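You operate a simulated robot arm through the tools that you are given. There is no shell and no other tool.

The job below is to be done with a simulated robot arm. You get a single attempt, and the scene is never put back.

JOB
Clear up after the snack: pale bun into the bun basket, plate slid aside, crumbs wiped up.
Fine: slide the plate up to the basket; the used cloth goes on the plate. What is to be rubbed or washed off counts as gone when no trace of it is left.
Where things are to end (x, y in the base frame): cream plate within 60 mm of [960, 160].
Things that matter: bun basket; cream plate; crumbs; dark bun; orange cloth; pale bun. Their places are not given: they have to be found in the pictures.

It is judged by the outcome, as a careful person would: the job done as asked, and still so three seconds after it is handed in. It fails if anything else is knocked over, pushed out of place, dropped, spilled or broken. Flat cloth is picked up by pressing the open fingertips on it (5 to 10 N) and closing them slowly along it; thin cloth reads only 2 to 8 mm in the jaws.

ROBOT AND FRAMES
A 6-joint arm with a three-finger gripper, fixed in place. Base frame: the origin is at the foot of the arm, x ahead of it, y to its left, z up. Readings come in mm, degrees, newtons and seconds.
Its first joint turns from -166.0 to 166.0 degrees. Payload 4.89 kg.
Tool frame: the origin (TCP) lies between the finger pads and is the grasp point; the fingertips stand 30 mm ahead of it; z points along the fingers, y is the line along which they close. The gripper opens to 164 mm. The gripper's body begins 125 mm behind the TCP.
Orientation is that of the tool frame in the base frame, as [roll, pitch, yaw] about the fixed x, y, z axes, in that order (R = Rz(yaw) Ry(pitch) Rx(roll)). With the fingers straight down and closing along the base's y, the tool's x points along the base's -x, its y along +y and its z along -z.

CONTROLS
- The arm moves only by the tool jog_arm. Its argument "deltas" is a list of rows, each a list of 6 numbers: the shift along the base's x, y, z in mm, then the turn, a rotation vector about the base's x, y, z in degrees. In form: [[x, y, z, wx, wy, wz], ...]. A call has 1 to 20 rows; each row is the pose to reach, as a shift and turn from the pose commanded when the call began. "jaw" is the closure in counts, from 0 (fully open) to 255 (shut), set as the call begins (left out, the last holds). Each row takes 0.2 s and may step no farther than 50 mm and 8.6 degrees from the row before; otherwise, or with a gripper value out of range, the whole call is refused. Where a pose cannot be reached the arm comes as near as it can. A force on the tool above 80 N (or 10 N above the force at the start of the call, whichever is more), or a blocked arm, ends the call early, and 0.2 s more pass. Each finger travels about 108 mm/s and halts on what it meets, pressing with about 40 N; the grip force reading is that of the motor and also rises with nothing between the fingers. The clock runs only during rows and for 0.2 s after the last one: add rows that repeat a pose to give the fingers time. The reply holds the time, the measured pose of the TCP, the force on the tool along the base axes, the opening and the grip force, in the units named above and with some noise, with the torque about the TCP (base axes, N m) and any sound that the robot's microphone picked up.
- Cameras (640 x 400 px; columns grow to the right, rows downward): "scene" is fixed at [50.5, -503, 1495.4]; the picture's right is [0.72, -0.70, 0.00], its down [-0.43, -0.45, -0.78] and it looks along [0.55, 0.56, -0.62] (base axes); focal length 366 px, centre (320, 200). "wrist" rides on the gripper at [76, -2, -152] in the tool frame; the picture's right is [0.02, 1.00, 0.00], its down [-0.88, 0.02, -0.47] and it looks along [-0.47, 0.01, 0.88] (tool axes); focal length 247 px, centre (320, 200).
- capture(camera): a new picture of that camera. It takes no simulated time.
- slide_trunk(by): slides the trunk up (or, below 0, down) by that many mm; the arm rides with it, the base frame stays. It gives what a move gives, with no picture.
- probe_pixels(camera, pixels): for up to 12 pixels [column, row] of the newest picture of that camera ("zoom" is the newest enlarged one), the place [x, y, z] in the base frame of the surface seen there, good to about 3 mm. It takes no simulated time.
- zoom(camera, box): a new picture of the part [left, top, right, bottom] of that camera's present view, enlarged. It takes no simulated time.
- sign_off(): hands the job in; it is judged then, once.

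Unless the task says otherwise, let go and move clear before handing in.

The tools are called after ">>>" as a command line: name --pt "numbers of a row" for each row, then --argument value for the rest, lists and objects as JSON in quotes. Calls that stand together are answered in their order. jog_arm: Moves the arm, as the interface text tells. Its arguments: {"type":"object","properties":{"deltas":{"type":"array","items":{"type":"array","items":{"type":"number"}}},"jaw":{"type":"number"}},"required":["deltas"]} The other tools are called the same way: slide_trunk (by) slides the trunk up or down; capture (camera) takes a picture; probe_pixels (camera, pixels) gives the place of the surface under pixels of a picture; zoom (camera, box) takes an enlarged picture of a part of a camera's view; sign_off () hands the job in.

At the start:

```text
clock: 0.0
position: [613.6, -145.4, 1106.4]
orientation: [180.0, 0.1, 180.0]
ft_force: [-1.3, 0.8, 0.1]
moment: [0.0, 0.0, -0.02]
opening: 164.3
finger_force: 0.1
trunk travel left (down, up): [-125.0, 265.0]
```

scene: 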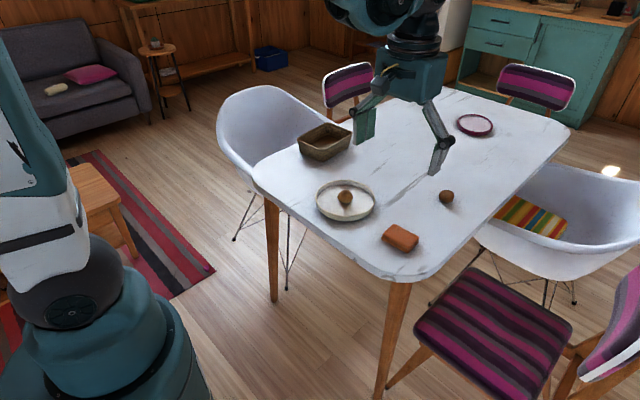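
wrist: 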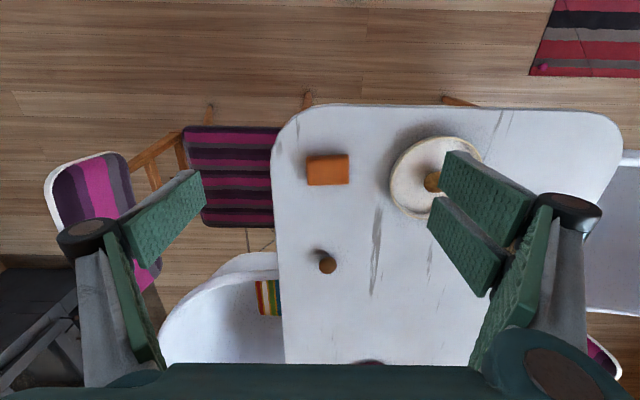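

The scene shows a basket near (325,142), a plate near (346,201) with a bun on it, another bun at (446,197), and an orange cloth at (400,238). I'll zoom in to tell which bun is pale and find the crumbs.

>>> zoom --camera "scene" --box '[280, 110, 480, 260]'

>>> probe_pixels --camera "scene" --pixels '[[325, 142], [346, 201], [345, 192], [446, 197], [400, 238], [320, 200], [372, 205], [400, 200], [475, 125], [340, 125], [303, 145], [380, 272]]'

>>> zoom --camera "wrist" --box '[270, 100, 500, 300]'

```text
2.67 times, centred on (380, 185) of scene
```

zoom: 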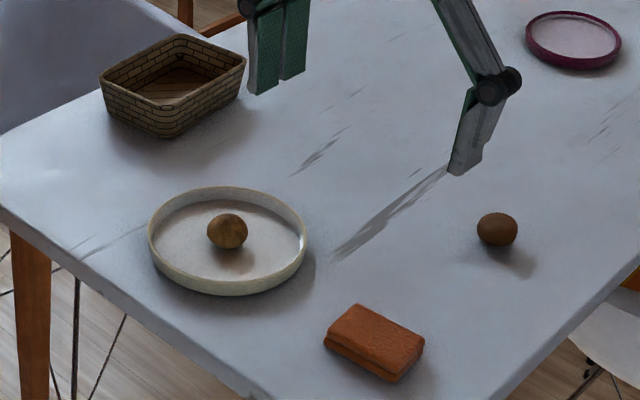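

```text
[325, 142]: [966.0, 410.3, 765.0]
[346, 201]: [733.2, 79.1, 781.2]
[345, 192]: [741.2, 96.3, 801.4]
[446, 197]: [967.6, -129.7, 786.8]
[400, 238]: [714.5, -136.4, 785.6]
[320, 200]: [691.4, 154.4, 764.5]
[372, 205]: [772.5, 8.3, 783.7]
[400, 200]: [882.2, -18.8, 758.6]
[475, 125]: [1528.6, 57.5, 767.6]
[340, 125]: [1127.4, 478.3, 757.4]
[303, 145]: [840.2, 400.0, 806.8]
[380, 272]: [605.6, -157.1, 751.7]
```

```text
2.00 times, centred on (385, 200) of wrist
```

zoom: 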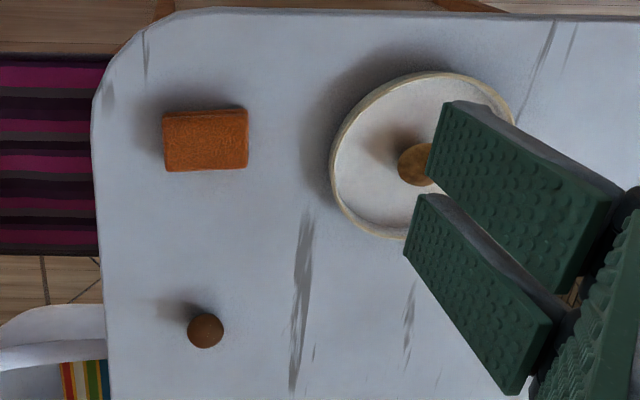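

Table top is at z≈757; the bun on the plate looks the lighter one, the one at (446,197) darker. Crumbs aren't obvious yet, so I'll zoom closer on several parts.

>>> zoom --camera "scene" --box '[300, 170, 400, 232]'

>>> zoom --camera "scene" --box '[370, 170, 470, 232]'

>>> zoom --camera "scene" --box '[360, 220, 460, 282]'

>>> zoom --camera "scene" --box '[280, 110, 380, 172]'

>>> zoom --camera "scene" --box '[430, 90, 560, 170]'

```text
6.40 times, centred on (350, 201) of scene
```

zoom: 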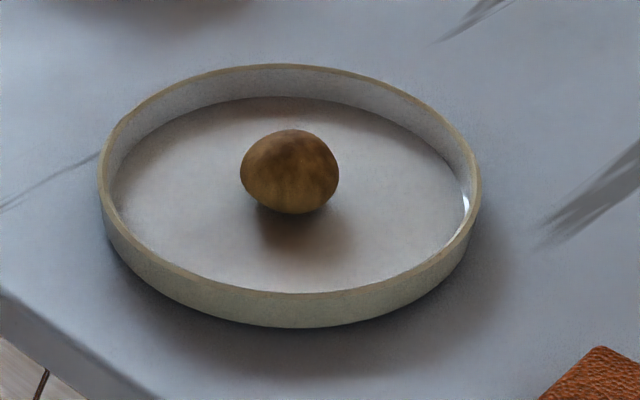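

```text
6.40 times, centred on (420, 201) of scene
```

zoom: 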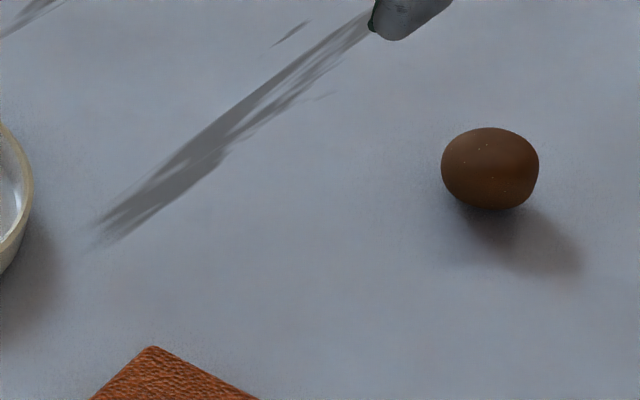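

```text
6.40 times, centred on (410, 251) of scene
```

zoom: 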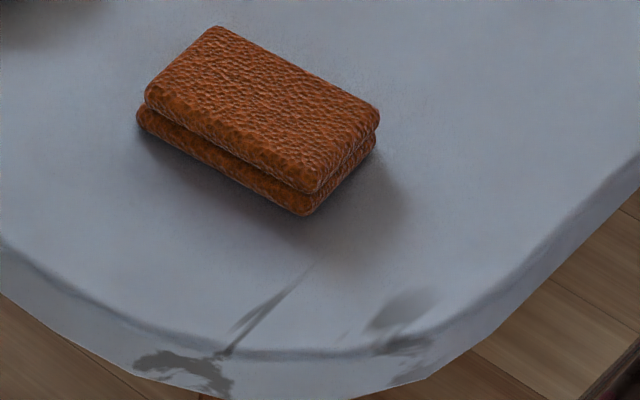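

```text
6.40 times, centred on (330, 141) of scene
```

zoom: 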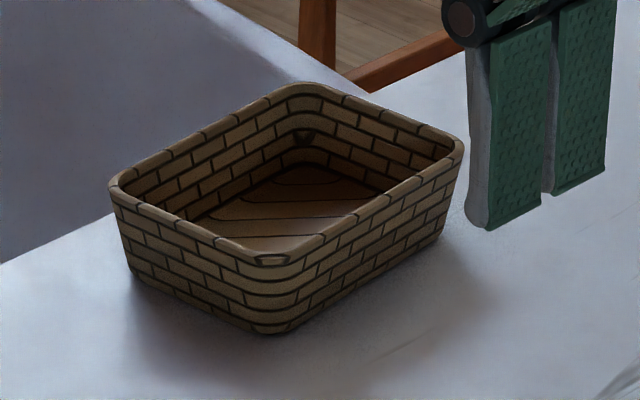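

```text
4.92 times, centred on (495, 130) of scene
```

zoom: 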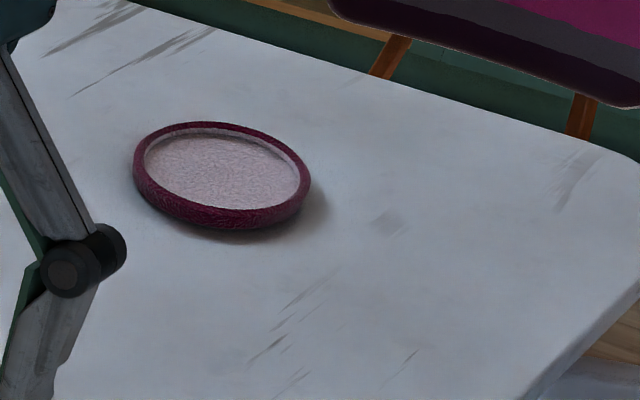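

Bun on the plate is the golden/pale one, the bun at (490,170) in the second zoom is dark. Crumbs may be under or behind the plate; I'll probe the basket, plate rim and cloth edges accurately.

>>> zoom --camera "scene" --box '[280, 110, 380, 172]'

>>> probe_pixels --camera "zoom" --pixels '[[118, 188], [300, 90], [455, 150], [270, 250], [300, 190], [275, 325], [140, 275], [250, 240], [190, 215], [290, 205], [350, 190]]'

```text
6.40 times, centred on (330, 141) of scene
```

zoom: 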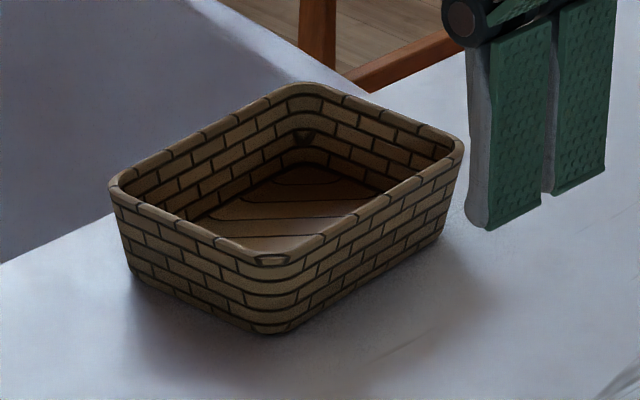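

```text
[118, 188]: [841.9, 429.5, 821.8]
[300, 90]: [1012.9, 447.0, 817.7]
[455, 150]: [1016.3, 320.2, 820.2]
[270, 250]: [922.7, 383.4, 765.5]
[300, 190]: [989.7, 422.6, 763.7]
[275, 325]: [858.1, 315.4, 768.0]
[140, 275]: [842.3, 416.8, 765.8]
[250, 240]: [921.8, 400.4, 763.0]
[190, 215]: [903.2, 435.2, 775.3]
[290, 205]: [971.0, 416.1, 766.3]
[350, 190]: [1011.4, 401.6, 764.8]
```

The basket spans about x 840–1025, y 310–450 with the rim at z≈820 and floor at 763. I'll move above the plate and lower to look for crumbs with the wrist camera.

>>> jog_arm --pt "-10 40 -20 0 0 0" --pt "-20 80 -40 0 0 0" --pt "-30 120 -60 0 0 0" --pt "-40 160 -80 0 0 0" --pt "-50 190 -100 0 0 0" --pt "-50 220 -100 0 0 0" --pt "-50 220 -100 0 0 0"

>>> capture --camera "wrist"

>>> capture --camera "scene"

```text
clock: 1.6
position: [563.5, 77.5, 1004.3]
orientation: [179.9, 0.0, 179.9]
ft_force: [0.8, 0.1, 0.5]
moment: [0.03, -0.01, 0.01]
opening: 164.2
finger_force: 0.1
trunk travel left (down, up): [-125.0, 265.0]
```

```text
taken
```

wrist: 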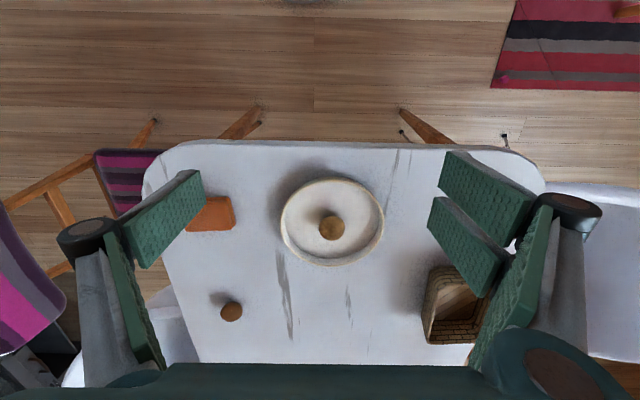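

```text
taken
```

scene: 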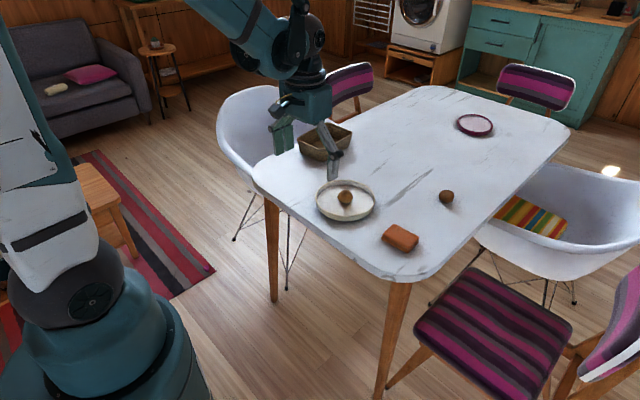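

>>> zoom --camera "wrist" --box '[250, 150, 430, 290]'

>>> zoom --camera "wrist" --box '[170, 240, 430, 370]'

>>> zoom --camera "wrist" --box '[140, 140, 300, 260]'

>>> zoom --camera "scene" --box '[360, 110, 480, 190]'

>>> zoom --camera "scene" --box '[440, 130, 560, 210]'

```text
2.86 times, centred on (340, 220) of wrist
```

zoom: 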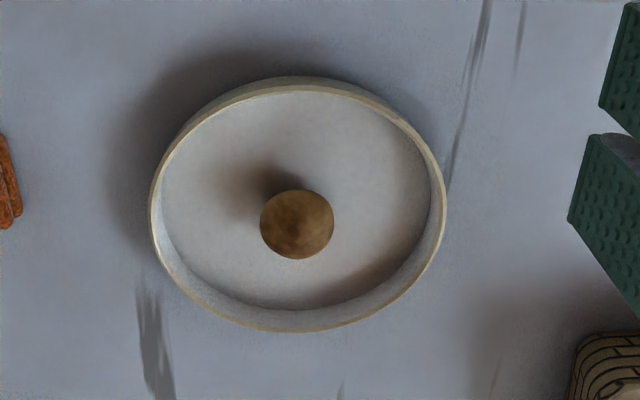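

```text
2.46 times, centred on (300, 305) of wrist
```

zoom: 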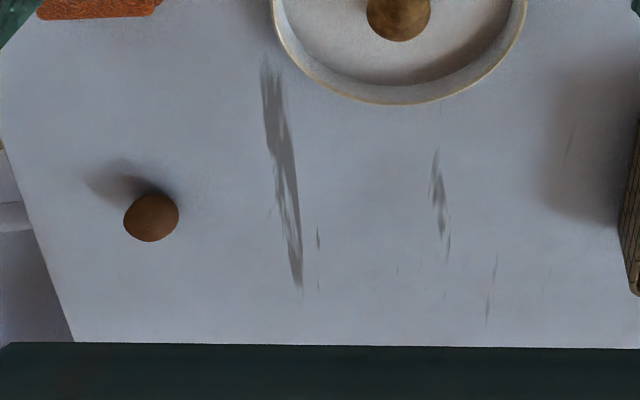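

```text
3.33 times, centred on (220, 200) of wrist
```

zoom: 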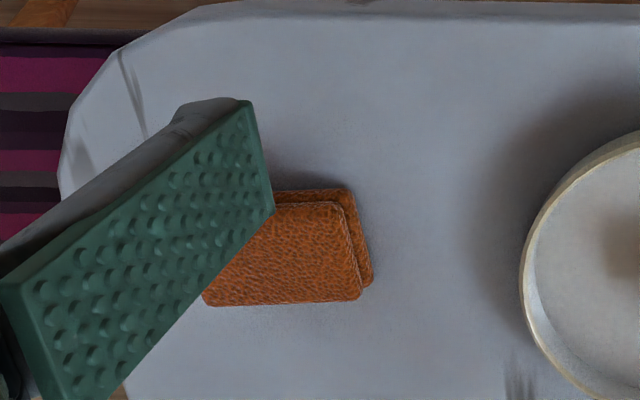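

```text
5.00 times, centred on (420, 150) of scene
```

zoom: 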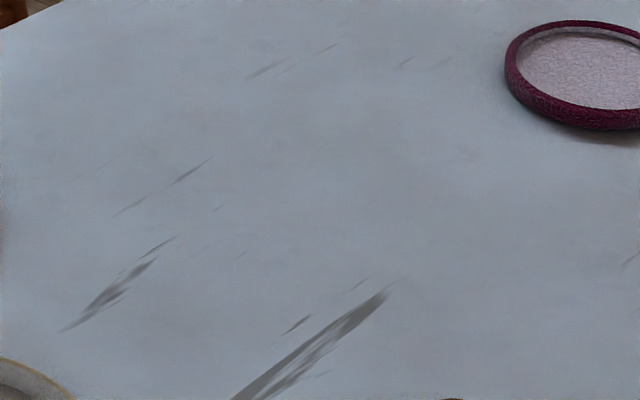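

```text
5.00 times, centred on (500, 170) of scene
```

zoom: 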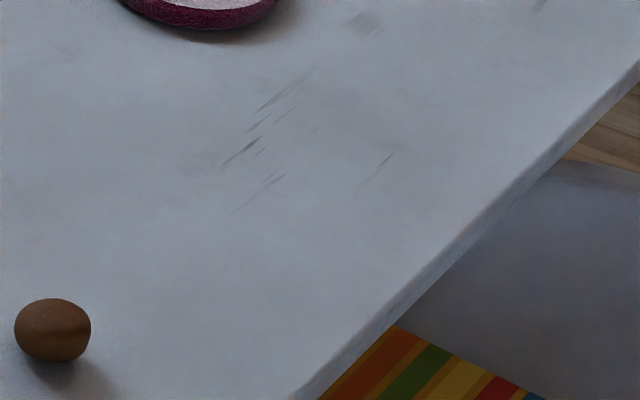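

No crumbs are visible on the open table, so they most likely lie under the plate. I'll probe the bun and plate edges from the wrist picture to plan the bun grasp.

>>> zoom --camera "wrist" --box '[250, 150, 430, 290]'

>>> probe_pixels --camera "zoom" --pixels '[[297, 222], [297, 195], [297, 255], [265, 222], [330, 222], [152, 210], [445, 215], [295, 80], [295, 330], [200, 270], [400, 150], [295, 290]]'

>>> probe_pixels --camera "scene" --pixels '[[345, 192], [345, 198], [338, 197], [352, 197], [317, 197], [375, 200], [346, 181], [346, 220], [330, 205], [360, 205]]'

```text
2.86 times, centred on (340, 220) of wrist
```

zoom: 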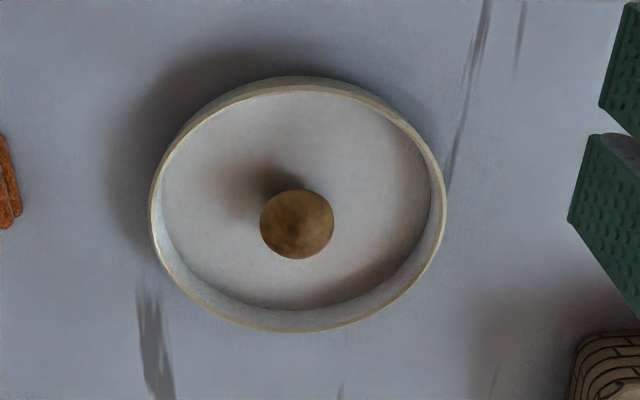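

```text
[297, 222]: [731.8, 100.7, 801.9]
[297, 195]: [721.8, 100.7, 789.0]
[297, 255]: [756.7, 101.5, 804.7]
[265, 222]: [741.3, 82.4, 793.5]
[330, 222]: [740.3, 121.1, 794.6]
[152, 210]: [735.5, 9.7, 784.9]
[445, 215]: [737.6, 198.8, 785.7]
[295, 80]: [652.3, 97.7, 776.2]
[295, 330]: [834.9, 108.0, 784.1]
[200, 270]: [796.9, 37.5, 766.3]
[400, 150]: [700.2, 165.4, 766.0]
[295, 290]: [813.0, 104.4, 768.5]
```

```text
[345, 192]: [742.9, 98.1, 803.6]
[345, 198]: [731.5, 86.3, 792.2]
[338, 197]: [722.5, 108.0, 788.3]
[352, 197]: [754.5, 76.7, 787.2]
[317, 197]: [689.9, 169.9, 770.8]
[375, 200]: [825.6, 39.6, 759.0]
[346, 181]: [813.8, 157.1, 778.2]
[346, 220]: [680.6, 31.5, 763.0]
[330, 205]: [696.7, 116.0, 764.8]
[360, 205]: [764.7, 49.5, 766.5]
```

Plate centre is about (743,104), radius ≈93, rim z≈785, floor 766; the bun centre is about (743,101), top ≈806. I'll partly close the jaw to clear the rim and move above the bun.

>>> jog_arm --pt "40 5 -10 0 0 0" --pt "80 10 -20 0 0 0" --pt "120 15 -40 0 0 0" --pt "160 20 -60 0 0 0" --pt "179.5 23.5 -90 0 0 0" --pt "179.5 23.5 -104 0 0 0" --pt "179.5 23.5 -104 0 0 0" --jaw 115

>>> capture --camera "wrist"

>>> capture --camera "scene"

```text
clock: 3.2
position: [744.1, 98.1, 903.0]
orientation: [-180.0, -0.1, -180.0]
ft_force: [-0.4, 0.3, -0.7]
moment: [0.02, 0.06, 0.02]
opening: 90.1
finger_force: 0.0
trunk travel left (down, up): [-125.0, 265.0]
```

```text
taken
```

wrist: 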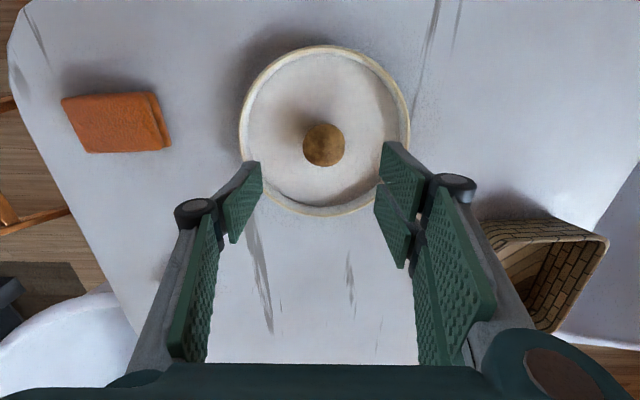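

```text
taken
```

scene: 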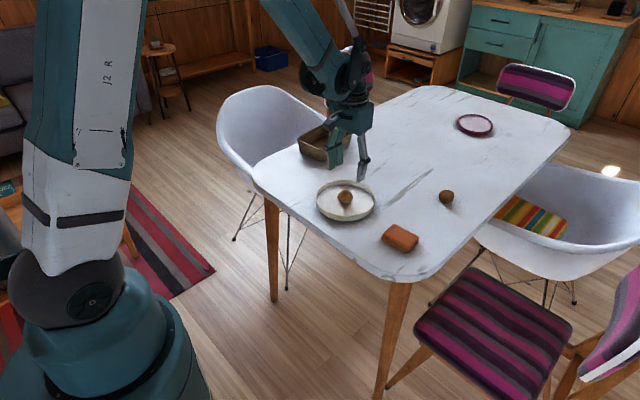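

The bun sits at (323,145) in the wrist view between the fingers, opening 90 mm. I'll refine its position by probing before descending.

>>> probe_pixels --camera "wrist" --pixels '[[323, 145], [304, 145], [343, 145], [323, 126], [323, 164], [240, 130], [410, 130], [326, 47], [326, 215], [290, 180], [360, 180]]'

```text
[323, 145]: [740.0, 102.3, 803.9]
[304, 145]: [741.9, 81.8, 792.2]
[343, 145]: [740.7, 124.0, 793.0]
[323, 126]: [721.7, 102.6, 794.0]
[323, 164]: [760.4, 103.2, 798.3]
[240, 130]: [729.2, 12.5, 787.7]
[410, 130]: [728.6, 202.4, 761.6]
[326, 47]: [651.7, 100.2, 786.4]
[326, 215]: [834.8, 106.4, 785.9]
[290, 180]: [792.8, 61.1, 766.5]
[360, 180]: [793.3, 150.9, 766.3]
```

Bun centre is (741,103), about 42 mm wide. I'll descend to z≈801 with fingertips about 5 mm above the plate floor.

>>> jog_arm --pt "-2 4 -25 0 0 0" --pt "-2 4 -50 0 0 0" --pt "-2 4 -75 0 0 0" --pt "-2 4 -90 0 0 0" --pt "-2 4 -101 0 0 0" --pt "-2 4 -101 0 0 0"

>>> capture --camera "wrist"

```text
clock: 4.6
position: [742.0, 102.8, 798.8]
orientation: [-180.0, 0.0, -180.0]
ft_force: [0.5, 0.0, 0.6]
moment: [0.0, 0.02, -0.01]
opening: 89.7
finger_force: 0.0
trunk travel left (down, up): [-125.0, 265.0]
```

```text
taken
```

wrist: 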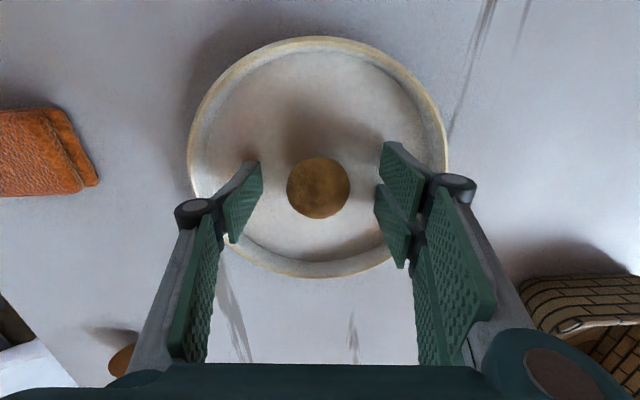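

Fingers straddle the bun at (318,188) with no contact. I'll close gently to about 36 mm and read the force.

>>> jog_arm --pt "0 0 1 0 0 0" --pt "0 0 1 0 0 0" --pt "0 0 1 0 0 0" --pt "0 0 1 0 0 0" --jaw 200

>>> capture --camera "wrist"

```text
clock: 5.6
position: [741.1, 103.3, 801.4]
orientation: [180.0, 0.0, 180.0]
ft_force: [-0.5, -0.5, -0.1]
moment: [0.03, 0.03, 0.01]
opening: 44.1
finger_force: 40.3
trunk travel left (down, up): [-125.0, 265.0]
```

```text
taken
```

wrist: 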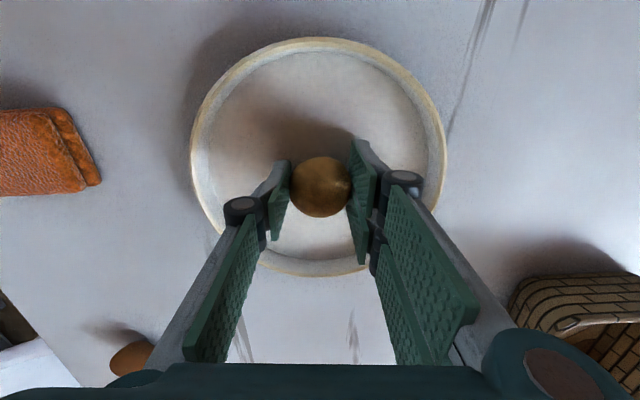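

Bun is held at 44 mm with 40 N. Lifting to z≈920 and carrying it to above the basket at about (892,372).

>>> jog_arm --pt "0 0 20 0 0 0" --pt "0 0 50 0 0 0" --pt "0 0 85 0 0 0" --pt "0 0 120 0 0 0" --pt "15 27 120 0 0 0" --pt "34 61 120 0 0 0" --pt "53 95 120 0 0 0" --pt "72 129 120 0 0 0" --pt "91 163 120 0 0 0" --pt "110 197 120 0 0 0" --pt "130 233 120 0 0 0" --pt "150 269 120 0 0 0" --pt "150 269 120 0 0 0"

>>> capture --camera "wrist"

>>> capture --camera "scene"

```text
clock: 8.4
position: [891.4, 371.1, 921.0]
orientation: [180.0, 0.0, 180.0]
ft_force: [-0.3, 0.1, 0.9]
moment: [0.0, 0.03, 0.01]
opening: 44.4
finger_force: 40.0
trunk travel left (down, up): [-125.0, 265.0]
```

```text
taken
```

wrist: 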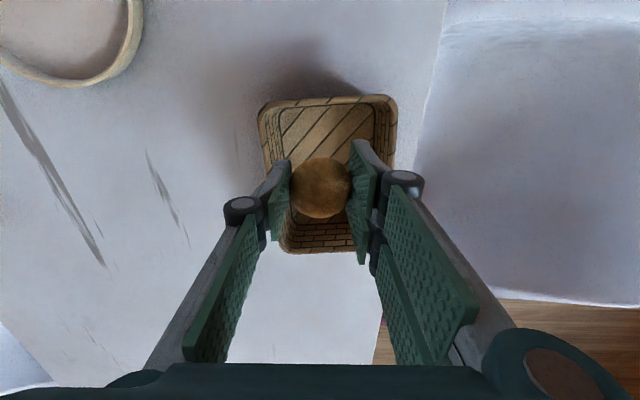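

```text
taken
```

scene: 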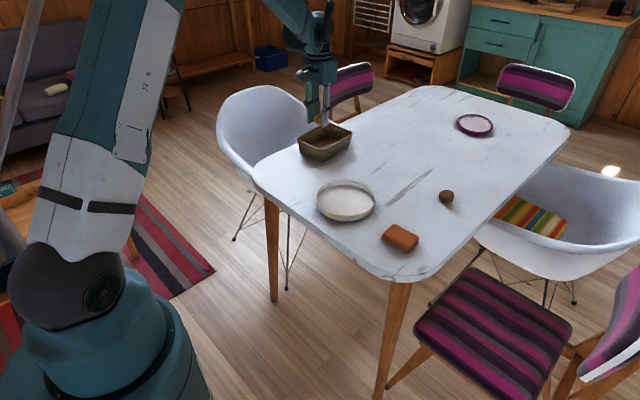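

>>> probe_pixels --camera "wrist" --pixels '[[260, 150], [395, 150], [330, 98], [330, 252], [275, 120], [385, 120], [330, 120], [268, 110], [390, 100], [300, 235], [300, 120]]'

>>> zoom --camera "wrist" --box '[230, 80, 430, 270]'

```text
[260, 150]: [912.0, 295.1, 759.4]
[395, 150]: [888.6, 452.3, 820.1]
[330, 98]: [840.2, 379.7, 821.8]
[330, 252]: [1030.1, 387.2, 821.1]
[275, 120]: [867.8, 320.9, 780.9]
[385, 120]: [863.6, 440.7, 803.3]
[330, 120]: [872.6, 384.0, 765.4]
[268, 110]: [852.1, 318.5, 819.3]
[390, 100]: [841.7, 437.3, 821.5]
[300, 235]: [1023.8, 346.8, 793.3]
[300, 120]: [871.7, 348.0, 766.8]
```

```text
2.11 times, centred on (330, 175) of wrist
```

zoom: 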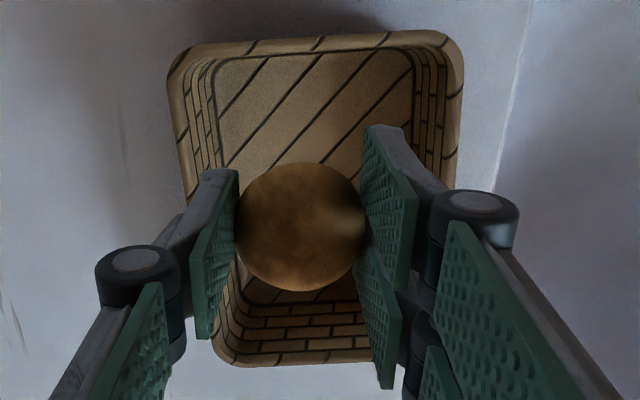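

The basket's rim spans x 838–1032, y 303–453, floor at 765. I'll centre to y≈378 and lower the bun to just above the floor.

>>> jog_arm --pt "3 7 -20 0 0 0" --pt "3 7 -45 0 0 0" --pt "3 7 -70 0 0 0" --pt "3 7 -90 0 0 0" --pt "3 7 -105 0 0 0" --pt "3 7 -116 0 0 0" --pt "3 7 -116 0 0 0"

>>> capture --camera "wrist"

```text
clock: 10.0
position: [895.1, 379.6, 807.7]
orientation: [-180.0, 0.0, 179.9]
ft_force: [-0.1, -0.6, -0.6]
moment: [0.03, -0.02, -0.03]
opening: 44.1
finger_force: 40.3
trunk travel left (down, up): [-125.0, 265.0]
```

```text
taken
```

wrist: 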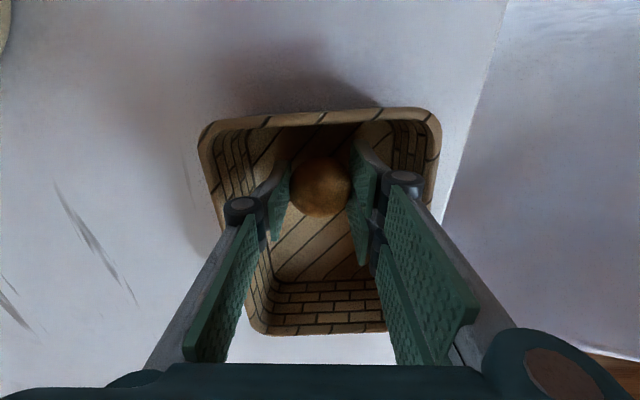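

Bun is inside the basket, about 5 mm over the floor. I'll lower slightly further, then open to about 66 mm.

>>> jog_arm --pt "0 0 -2 0 0 0" --pt "0 0 -3 0 0 0" --pt "0 0 -3 0 0 0"

>>> jog_arm --pt "0 0 0 0 0 0" --pt "0 0 0 0 0 0" --pt "0 0 0 0 0 0" --jaw 152

>>> capture --camera "wrist"

```text
clock: 10.8
position: [896.0, 379.7, 803.0]
orientation: [180.0, -0.1, -180.0]
ft_force: [0.7, 0.0, -0.9]
moment: [0.0, 0.0, -0.02]
opening: 44.4
finger_force: 40.0
trunk travel left (down, up): [-125.0, 265.0]
```

```text
clock: 11.6
position: [894.7, 378.1, 802.8]
orientation: [-179.9, 0.0, -180.0]
ft_force: [0.2, 0.2, -0.5]
moment: [-0.02, -0.01, 0.01]
opening: 66.1
finger_force: 0.1
trunk travel left (down, up): [-125.0, 265.0]
```

```text
taken
```

wrist: 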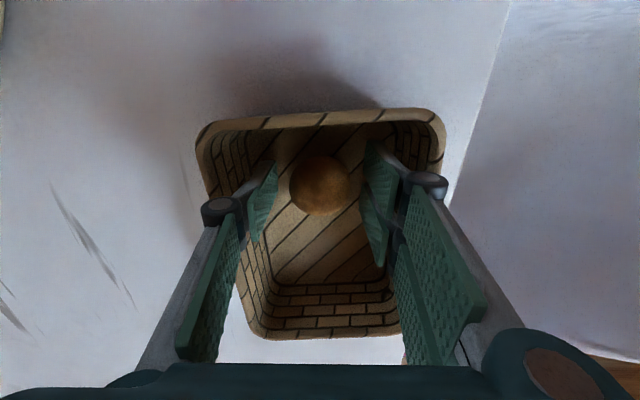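

The bun rests free in the basket at (318,187). I'll raise straight out, then travel to behind the plate's near side with the jaw spread to 80 mm, turned 17° to face the push direction.

>>> jog_arm --pt "0 0 20 0 0 0" --pt "0 0 55 0 0 0" --pt "0 0 95 0 0 0" --pt "0 0 125 0 0 0" --pt "-25 -30 125 0 0 0" --pt "-52 -60 125 0 0 3" --pt "-79 -92 125 0 0 6" --pt "-106 -124 125 0 0 9" --pt "-133 -156 125 0 0 12" --pt "-160 -188 125 0 0 15" --pt "-187 -220 125 0 0 17.3" --pt "-214 -252 125 0 0 17.3" --pt "-241 -282 125 0 0 17.3" --pt "-264 -308 125 0 0 17.3" --pt "-264 -308 125 0 0 17.3"

>>> capture --camera "wrist"

>>> capture --camera "scene"

```text
clock: 14.8
position: [630.7, 69.9, 929.0]
orientation: [180.0, 0.0, -162.8]
ft_force: [0.1, -0.3, 0.7]
moment: [-0.05, -0.01, 0.01]
opening: 66.2
finger_force: 0.0
trunk travel left (down, up): [-125.0, 265.0]
```

```text
taken
```

wrist: 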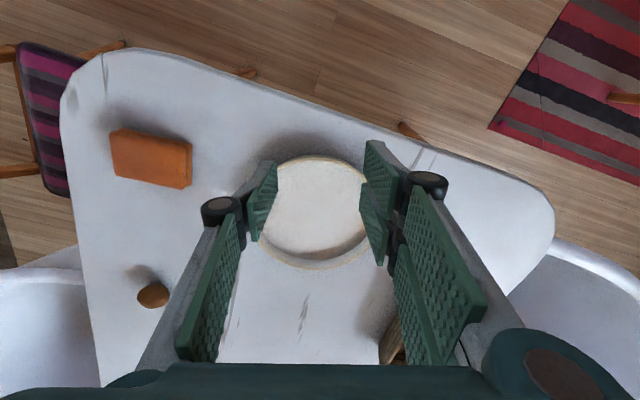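

```text
taken
```

scene: 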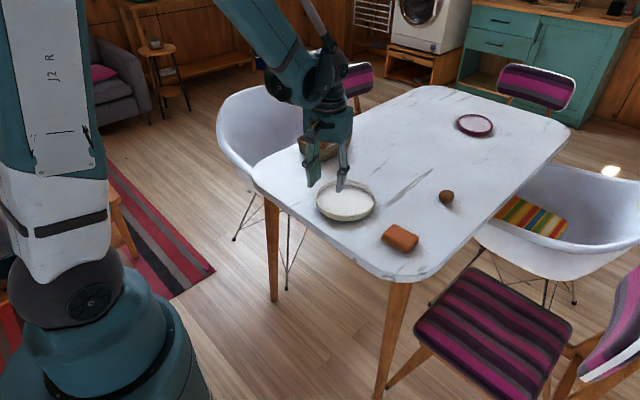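

The plate is still at its place, now empty, and I'm behind its near edge. Opening to 80 mm and descending to fingertips ~4 mm above the table.

>>> jog_arm --pt "-3 -1 -30 0 0 0" --pt "-3 -1 -65 0 0 0" --pt "-3 -1 -100 0 0 0" --pt "-3 -1 -125 0 0 0" --pt "-3 -1 -137 0 0 0" --pt "-3 -1 -137 0 0 0" --jaw 131

>>> capture --camera "wrist"

>>> zoom --camera "scene" --box '[280, 110, 430, 230]'

```text
clock: 16.2
position: [626.3, 70.9, 792.3]
orientation: [-180.0, 0.0, -162.7]
ft_force: [0.2, -0.1, -0.5]
moment: [0.0, -0.02, 0.01]
opening: 79.5
finger_force: 0.1
trunk travel left (down, up): [-125.0, 265.0]
```

```text
taken
```

wrist: 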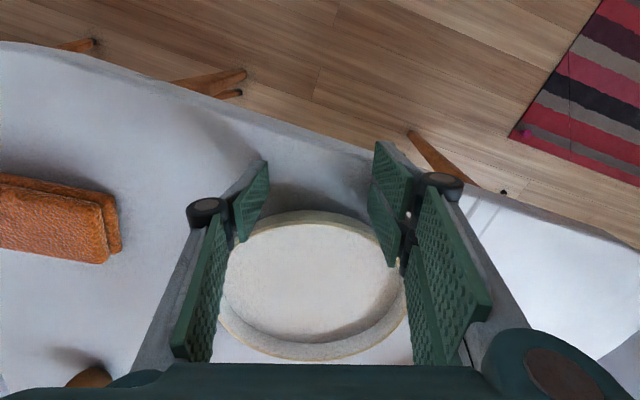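

```text
3.33 times, centred on (355, 170) of scene
```

zoom: 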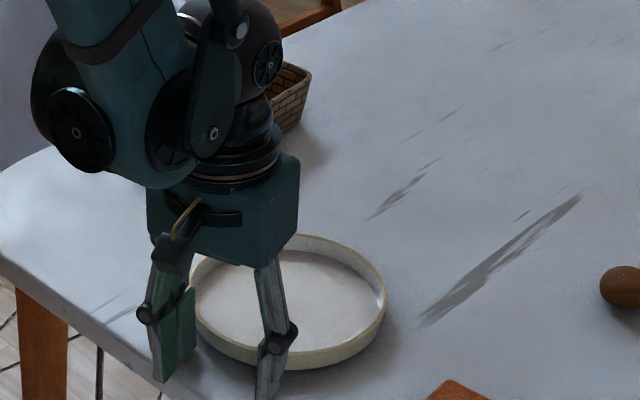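

Fingers are open 80 mm behind the plate rim. I'll start the push slowly along (0.956,0.293) for ~95 mm and check.

>>> jog_arm --pt "8 2.4 0 0 0 0" --pt "16 4.9 0 0 0 0" --pt "26 8 0 0 0 0" --pt "36 11 0 0 0 0" --pt "46 14.1 0 0 0 0" --pt "56 17.2 0 0 0 0" --pt "66 20.2 0 0 0 0" --pt "76 23.3 0 0 0 0" --pt "86 26.4 0 0 0 0" --pt "96 29.4 0 0 0 0" --pt "96 29.4 0 0 0 0"

>>> capture --camera "wrist"

>>> zoom --camera "scene" --box '[280, 110, 430, 230]'

```text
clock: 18.6
position: [724.4, 99.2, 790.9]
orientation: [180.0, 0.1, -162.6]
ft_force: [0.2, -1.0, 0.2]
moment: [0.03, -0.02, 0.01]
opening: 80.0
finger_force: 0.1
trunk travel left (down, up): [-125.0, 265.0]
```

```text
taken
```

wrist: 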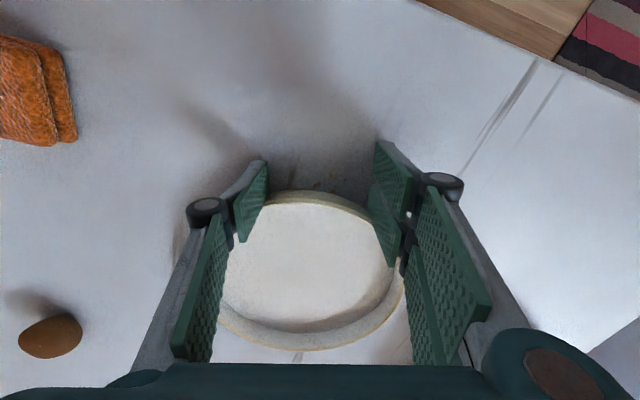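

```text
3.33 times, centred on (355, 170) of scene
```

zoom: 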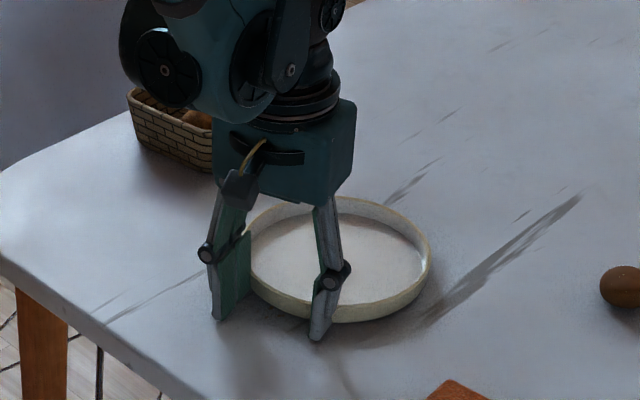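

The plate moves well with the fingers. Continuing the push to the end pose.

>>> jog_arm --pt "10 3.1 0 0 0 0" --pt "20 6.1 0 0 0 0" --pt "30 9.2 0 0 0 0" --pt "40 12.3 0 0 0 0" --pt "50 15.3 0 0 0 0" --pt "60 18.4 0 0 0 0" --pt "70 21.5 0 0 0 0" --pt "80 24.5 0 0 0 0" --pt "90 27.6 0 0 0 0" --pt "100 30.6 0 0 0 0" --pt "110 33.7 0 0 0 0" --pt "120 36.8 0 0 0 0" --pt "128 39.2 0 0 0 0" --pt "132 40.5 0 0 0 0" --pt "134 41 0 0 0 0" --pt "134 41 0 0 0 0"

>>> capture --camera "wrist"

>>> zoom --camera "scene" --box '[280, 110, 430, 230]'

```text
clock: 22.0
position: [857.4, 138.9, 791.8]
orientation: [-180.0, 0.0, -162.7]
ft_force: [-1.5, 0.0, -0.6]
moment: [-0.01, 0.04, 0.02]
opening: 80.3
finger_force: 0.0
trunk travel left (down, up): [-125.0, 265.0]
```

```text
taken
```

wrist: 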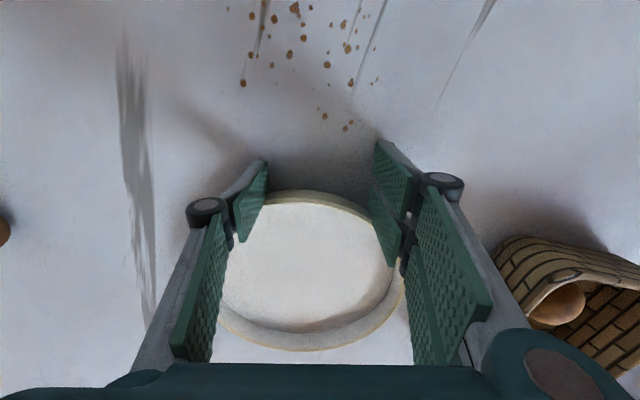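

```text
3.33 times, centred on (355, 170) of scene
```

zoom: 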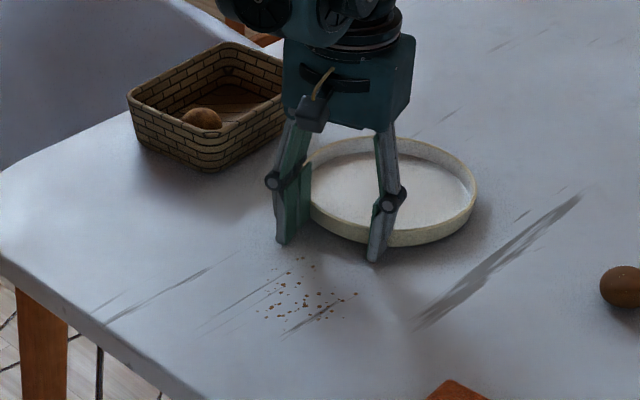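

Crumbs are now visible at about (300,300) of the zoom where the plate was. I'll back off 20 mm from the plate, raise, and look.

>>> jog_arm --pt "-10 -3 0 0 0 0" --pt "-20 -6 5 0 0 0" --pt "-25 -7.5 30 0 0 0" --pt "-30 -9 70 0 0 0" --pt "-50 -20 110 0 0 -6" --pt "-85 -35 140 0 0 -12" --pt "-125 -50 155 0 0 -17.3" --pt "-170 -60 155 0 0 -17.3" --pt "-215 -65 155 0 0 -17.3" --pt "-255 -65 155 0 0 -17.3" --pt "-255 -65 155 0 0 -17.3"

>>> capture --camera "wrist"

>>> capture --camera "scene"

```text
clock: 24.4
position: [601.7, 75.7, 943.3]
orientation: [180.0, -0.1, 179.9]
ft_force: [0.0, -0.5, 0.0]
moment: [-0.01, -0.03, 0.03]
opening: 79.5
finger_force: 0.1
trunk travel left (down, up): [-125.0, 265.0]
```

```text
taken
```

wrist: 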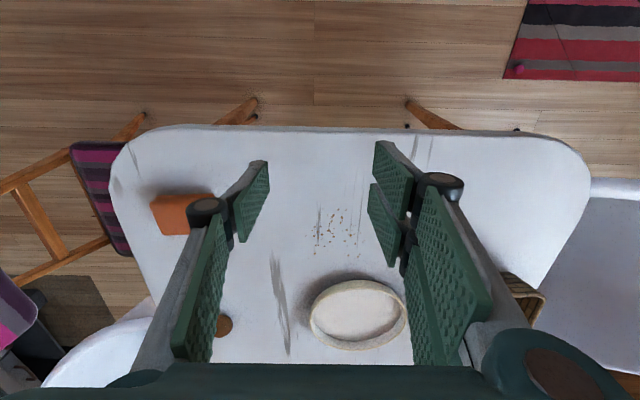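

```text
taken
```

scene: 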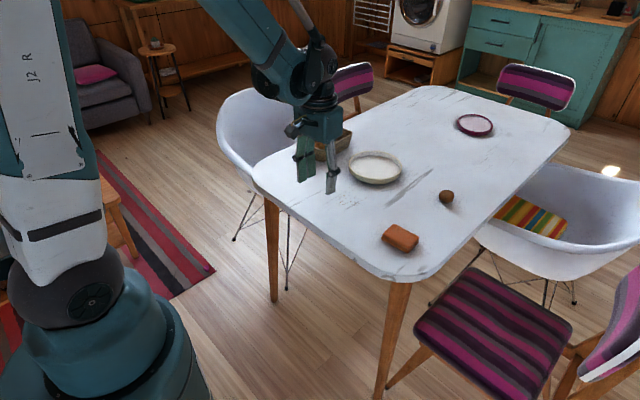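

>>> probe_pixels --camera "wrist" --pixels '[[311, 310], [406, 310], [358, 281], [358, 349], [316, 252], [337, 210], [358, 255], [308, 232], [345, 225], [155, 205], [190, 232], [215, 195]]'

>>> zoom --camera "wrist" --box '[270, 190, 400, 275]'

>>> zoom --camera "scene" --box '[300, 180, 400, 242]'

```text
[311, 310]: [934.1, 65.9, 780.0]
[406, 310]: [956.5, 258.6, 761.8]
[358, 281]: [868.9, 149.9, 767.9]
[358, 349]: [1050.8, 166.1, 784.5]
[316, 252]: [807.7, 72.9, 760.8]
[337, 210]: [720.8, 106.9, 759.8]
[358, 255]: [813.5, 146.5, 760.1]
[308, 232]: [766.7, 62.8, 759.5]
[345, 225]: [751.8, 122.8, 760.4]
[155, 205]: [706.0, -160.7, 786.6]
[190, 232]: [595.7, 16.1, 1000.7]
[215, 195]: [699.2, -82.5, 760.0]
```

```text
4.71 times, centred on (335, 232) of wrist
```

zoom: 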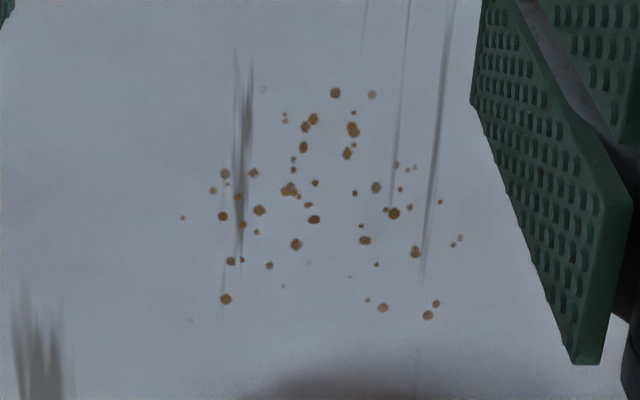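

```text
6.40 times, centred on (350, 211) of scene
```

zoom: 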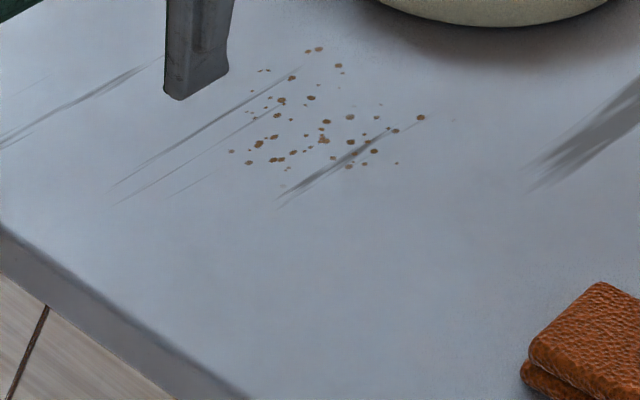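

The plate centre is now about (960,162), right on target. Crumbs cover roughly x 718–818, y 55–152. Next I'll view the cloth from above.

>>> jog_arm --pt "15 -40 0 0 0 0" --pt "30 -80 0 0 0 0" --pt "45 -120 -10 0 0 0" --pt "60 -160 -20 0 0 0" --pt "75 -200 -30 0 0 0" --pt "80 -211 -40 0 0 0" --pt "80 -211 -40 0 0 0" --jaw 60

>>> capture --camera "wrist"

```text
clock: 26.0
position: [682.3, -133.8, 903.7]
orientation: [180.0, 0.0, 180.0]
ft_force: [-0.1, -0.8, 1.1]
moment: [0.02, 0.04, -0.02]
opening: 125.5
finger_force: 0.1
trunk travel left (down, up): [-125.0, 265.0]
```

```text
taken
```

wrist: 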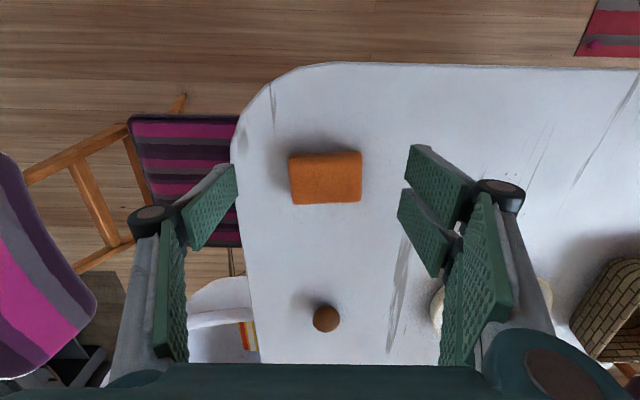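

>>> zoom --camera "wrist" --box '[270, 130, 380, 225]'

>>> probe_pixels --camera "wrist" --pixels '[[291, 156], [359, 153], [361, 199], [295, 203], [325, 178], [300, 178], [350, 178], [325, 160], [325, 196], [285, 178], [368, 178], [325, 148]]'

>>> zoom --camera "scene" --box '[370, 215, 430, 255]'

```text
4.21 times, centred on (325, 178) of wrist
```

zoom: 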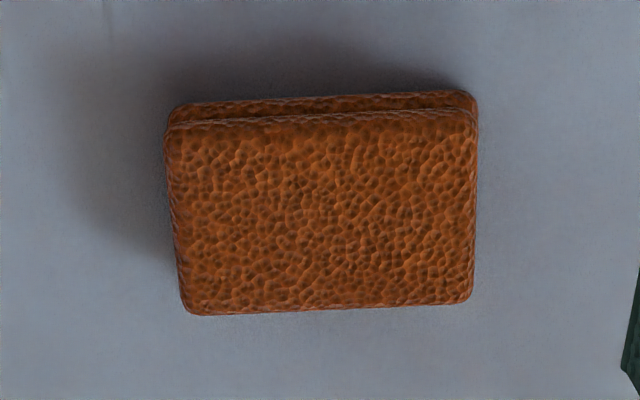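

```text
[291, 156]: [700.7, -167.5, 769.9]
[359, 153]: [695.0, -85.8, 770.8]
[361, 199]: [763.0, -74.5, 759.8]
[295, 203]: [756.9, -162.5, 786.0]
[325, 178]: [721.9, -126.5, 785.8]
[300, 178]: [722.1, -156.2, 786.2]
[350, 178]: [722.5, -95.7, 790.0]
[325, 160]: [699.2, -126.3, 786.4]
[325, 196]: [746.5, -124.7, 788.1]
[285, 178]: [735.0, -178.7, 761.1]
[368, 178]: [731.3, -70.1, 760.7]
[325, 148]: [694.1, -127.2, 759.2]
```

```text
10.00 times, centred on (400, 235) of scene
```

zoom: 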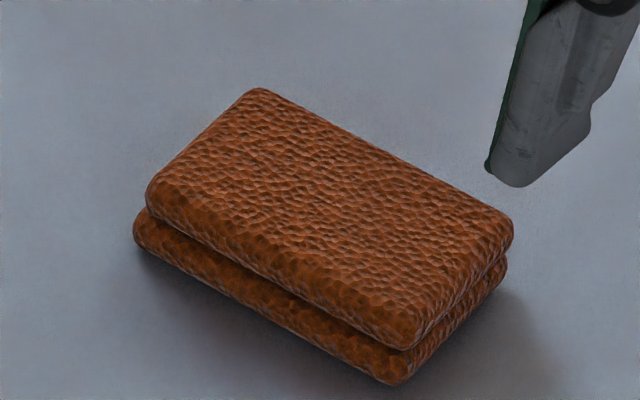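

The cloth is a folded pad ~60 mm (x) by ~86 mm (y), 28 mm thick, centred near (725,-125) and yawed ≈2.4°. I'll straddle it lengthwise and descend to fingertips just above the table.

>>> jog_arm --pt "25 6 -10 0 0 1.2" --pt "43.5 11.5 -30 0 0 2.4" --pt "43.5 11.5 -60 0 0 2.4" --pt "43.5 11.5 -85 0 0 2.4" --pt "43.5 11.5 -105 0 0 2.4" --pt "43.5 11.5 -113 0 0 2.4" --pt "43.5 11.5 -113 0 0 2.4"

>>> capture --camera "wrist"

>>> zoom --camera "scene" --box '[350, 190, 450, 262]'

```text
clock: 27.6
position: [725.3, -123.4, 793.5]
orientation: [-180.0, -0.1, -177.6]
ft_force: [1.4, -0.3, 0.3]
moment: [0.01, 0.01, 0.04]
opening: 125.2
finger_force: 0.1
trunk travel left (down, up): [-125.0, 265.0]
```

```text
taken
```

wrist: 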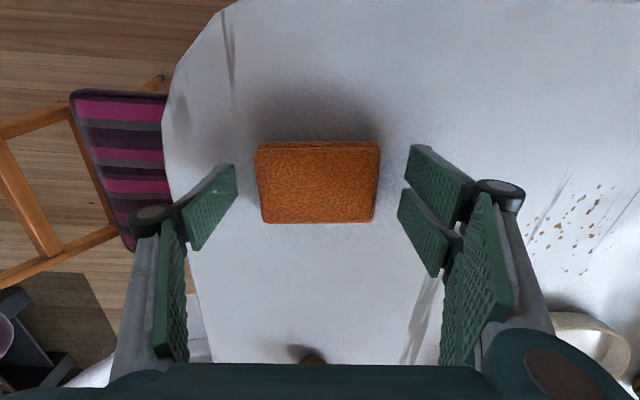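

```text
5.56 times, centred on (400, 226) of scene
```

zoom: 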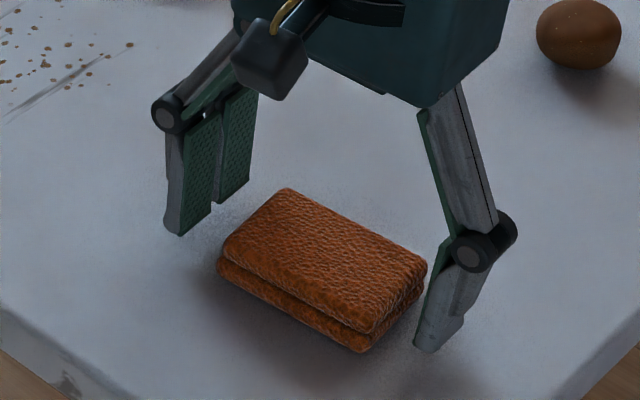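

The cloth is centred at (317,182) between the pads. Closing gradually to ~78 mm and reading force.

>>> jog_arm --pt "0 0 0 0 0 0" --pt "0 0 0 0 0 0" --pt "0 0 0 0 0 0" --jaw 115

>>> jog_arm --pt "0 0 0 0 0 0" --pt "0 0 0 0 0 0" --jaw 134

>>> capture --camera "wrist"

```text
clock: 28.4
position: [724.4, -124.1, 793.5]
orientation: [180.0, 0.0, -177.6]
ft_force: [-0.4, -0.8, -1.2]
moment: [-0.01, -0.04, 0.02]
opening: 90.8
finger_force: 1.2
trunk travel left (down, up): [-125.0, 265.0]
```

```text
clock: 29.0
position: [726.0, -124.6, 794.0]
orientation: [-179.9, -0.1, -177.6]
ft_force: [1.3, 0.1, 2.6]
moment: [-0.15, -0.02, 0.08]
opening: 89.8
finger_force: 40.1
trunk travel left (down, up): [-125.0, 265.0]
```

```text
taken
```

wrist: 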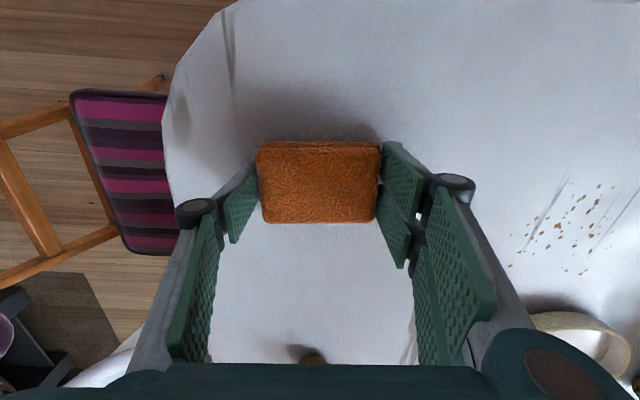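

The cloth is held at 89.8 mm with 40 N. Lifting 70 mm and checking it stays in the jaws.

>>> jog_arm --pt "0 0 10 0 0 0" --pt "0 0 30 0 0 0" --pt "0 0 55 0 0 0" --pt "0 0 70 0 0 0" --pt "0 0 70 0 0 0"

>>> capture --camera "wrist"

>>> zoom --camera "scene" --box '[350, 170, 450, 262]'

```text
clock: 30.2
position: [726.5, -126.2, 862.4]
orientation: [-180.0, 0.0, -177.6]
ft_force: [-0.7, -0.1, -0.7]
moment: [-0.01, -0.04, 0.0]
opening: 89.4
finger_force: 39.8
trunk travel left (down, up): [-125.0, 265.0]
```

```text
taken
```

wrist: 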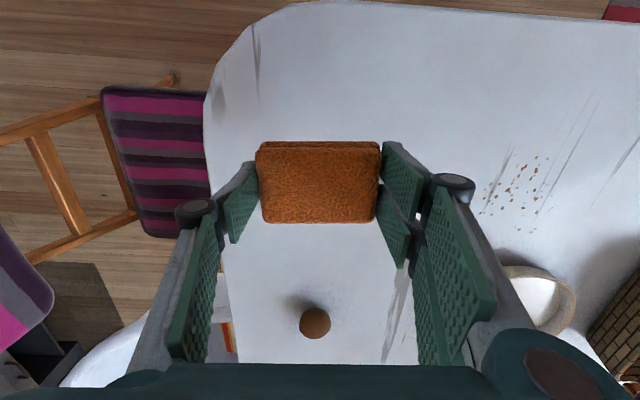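

```text
4.35 times, centred on (400, 216) of scene
```

zoom: 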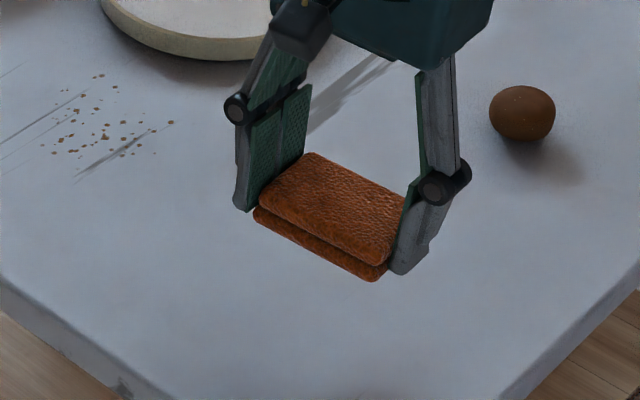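

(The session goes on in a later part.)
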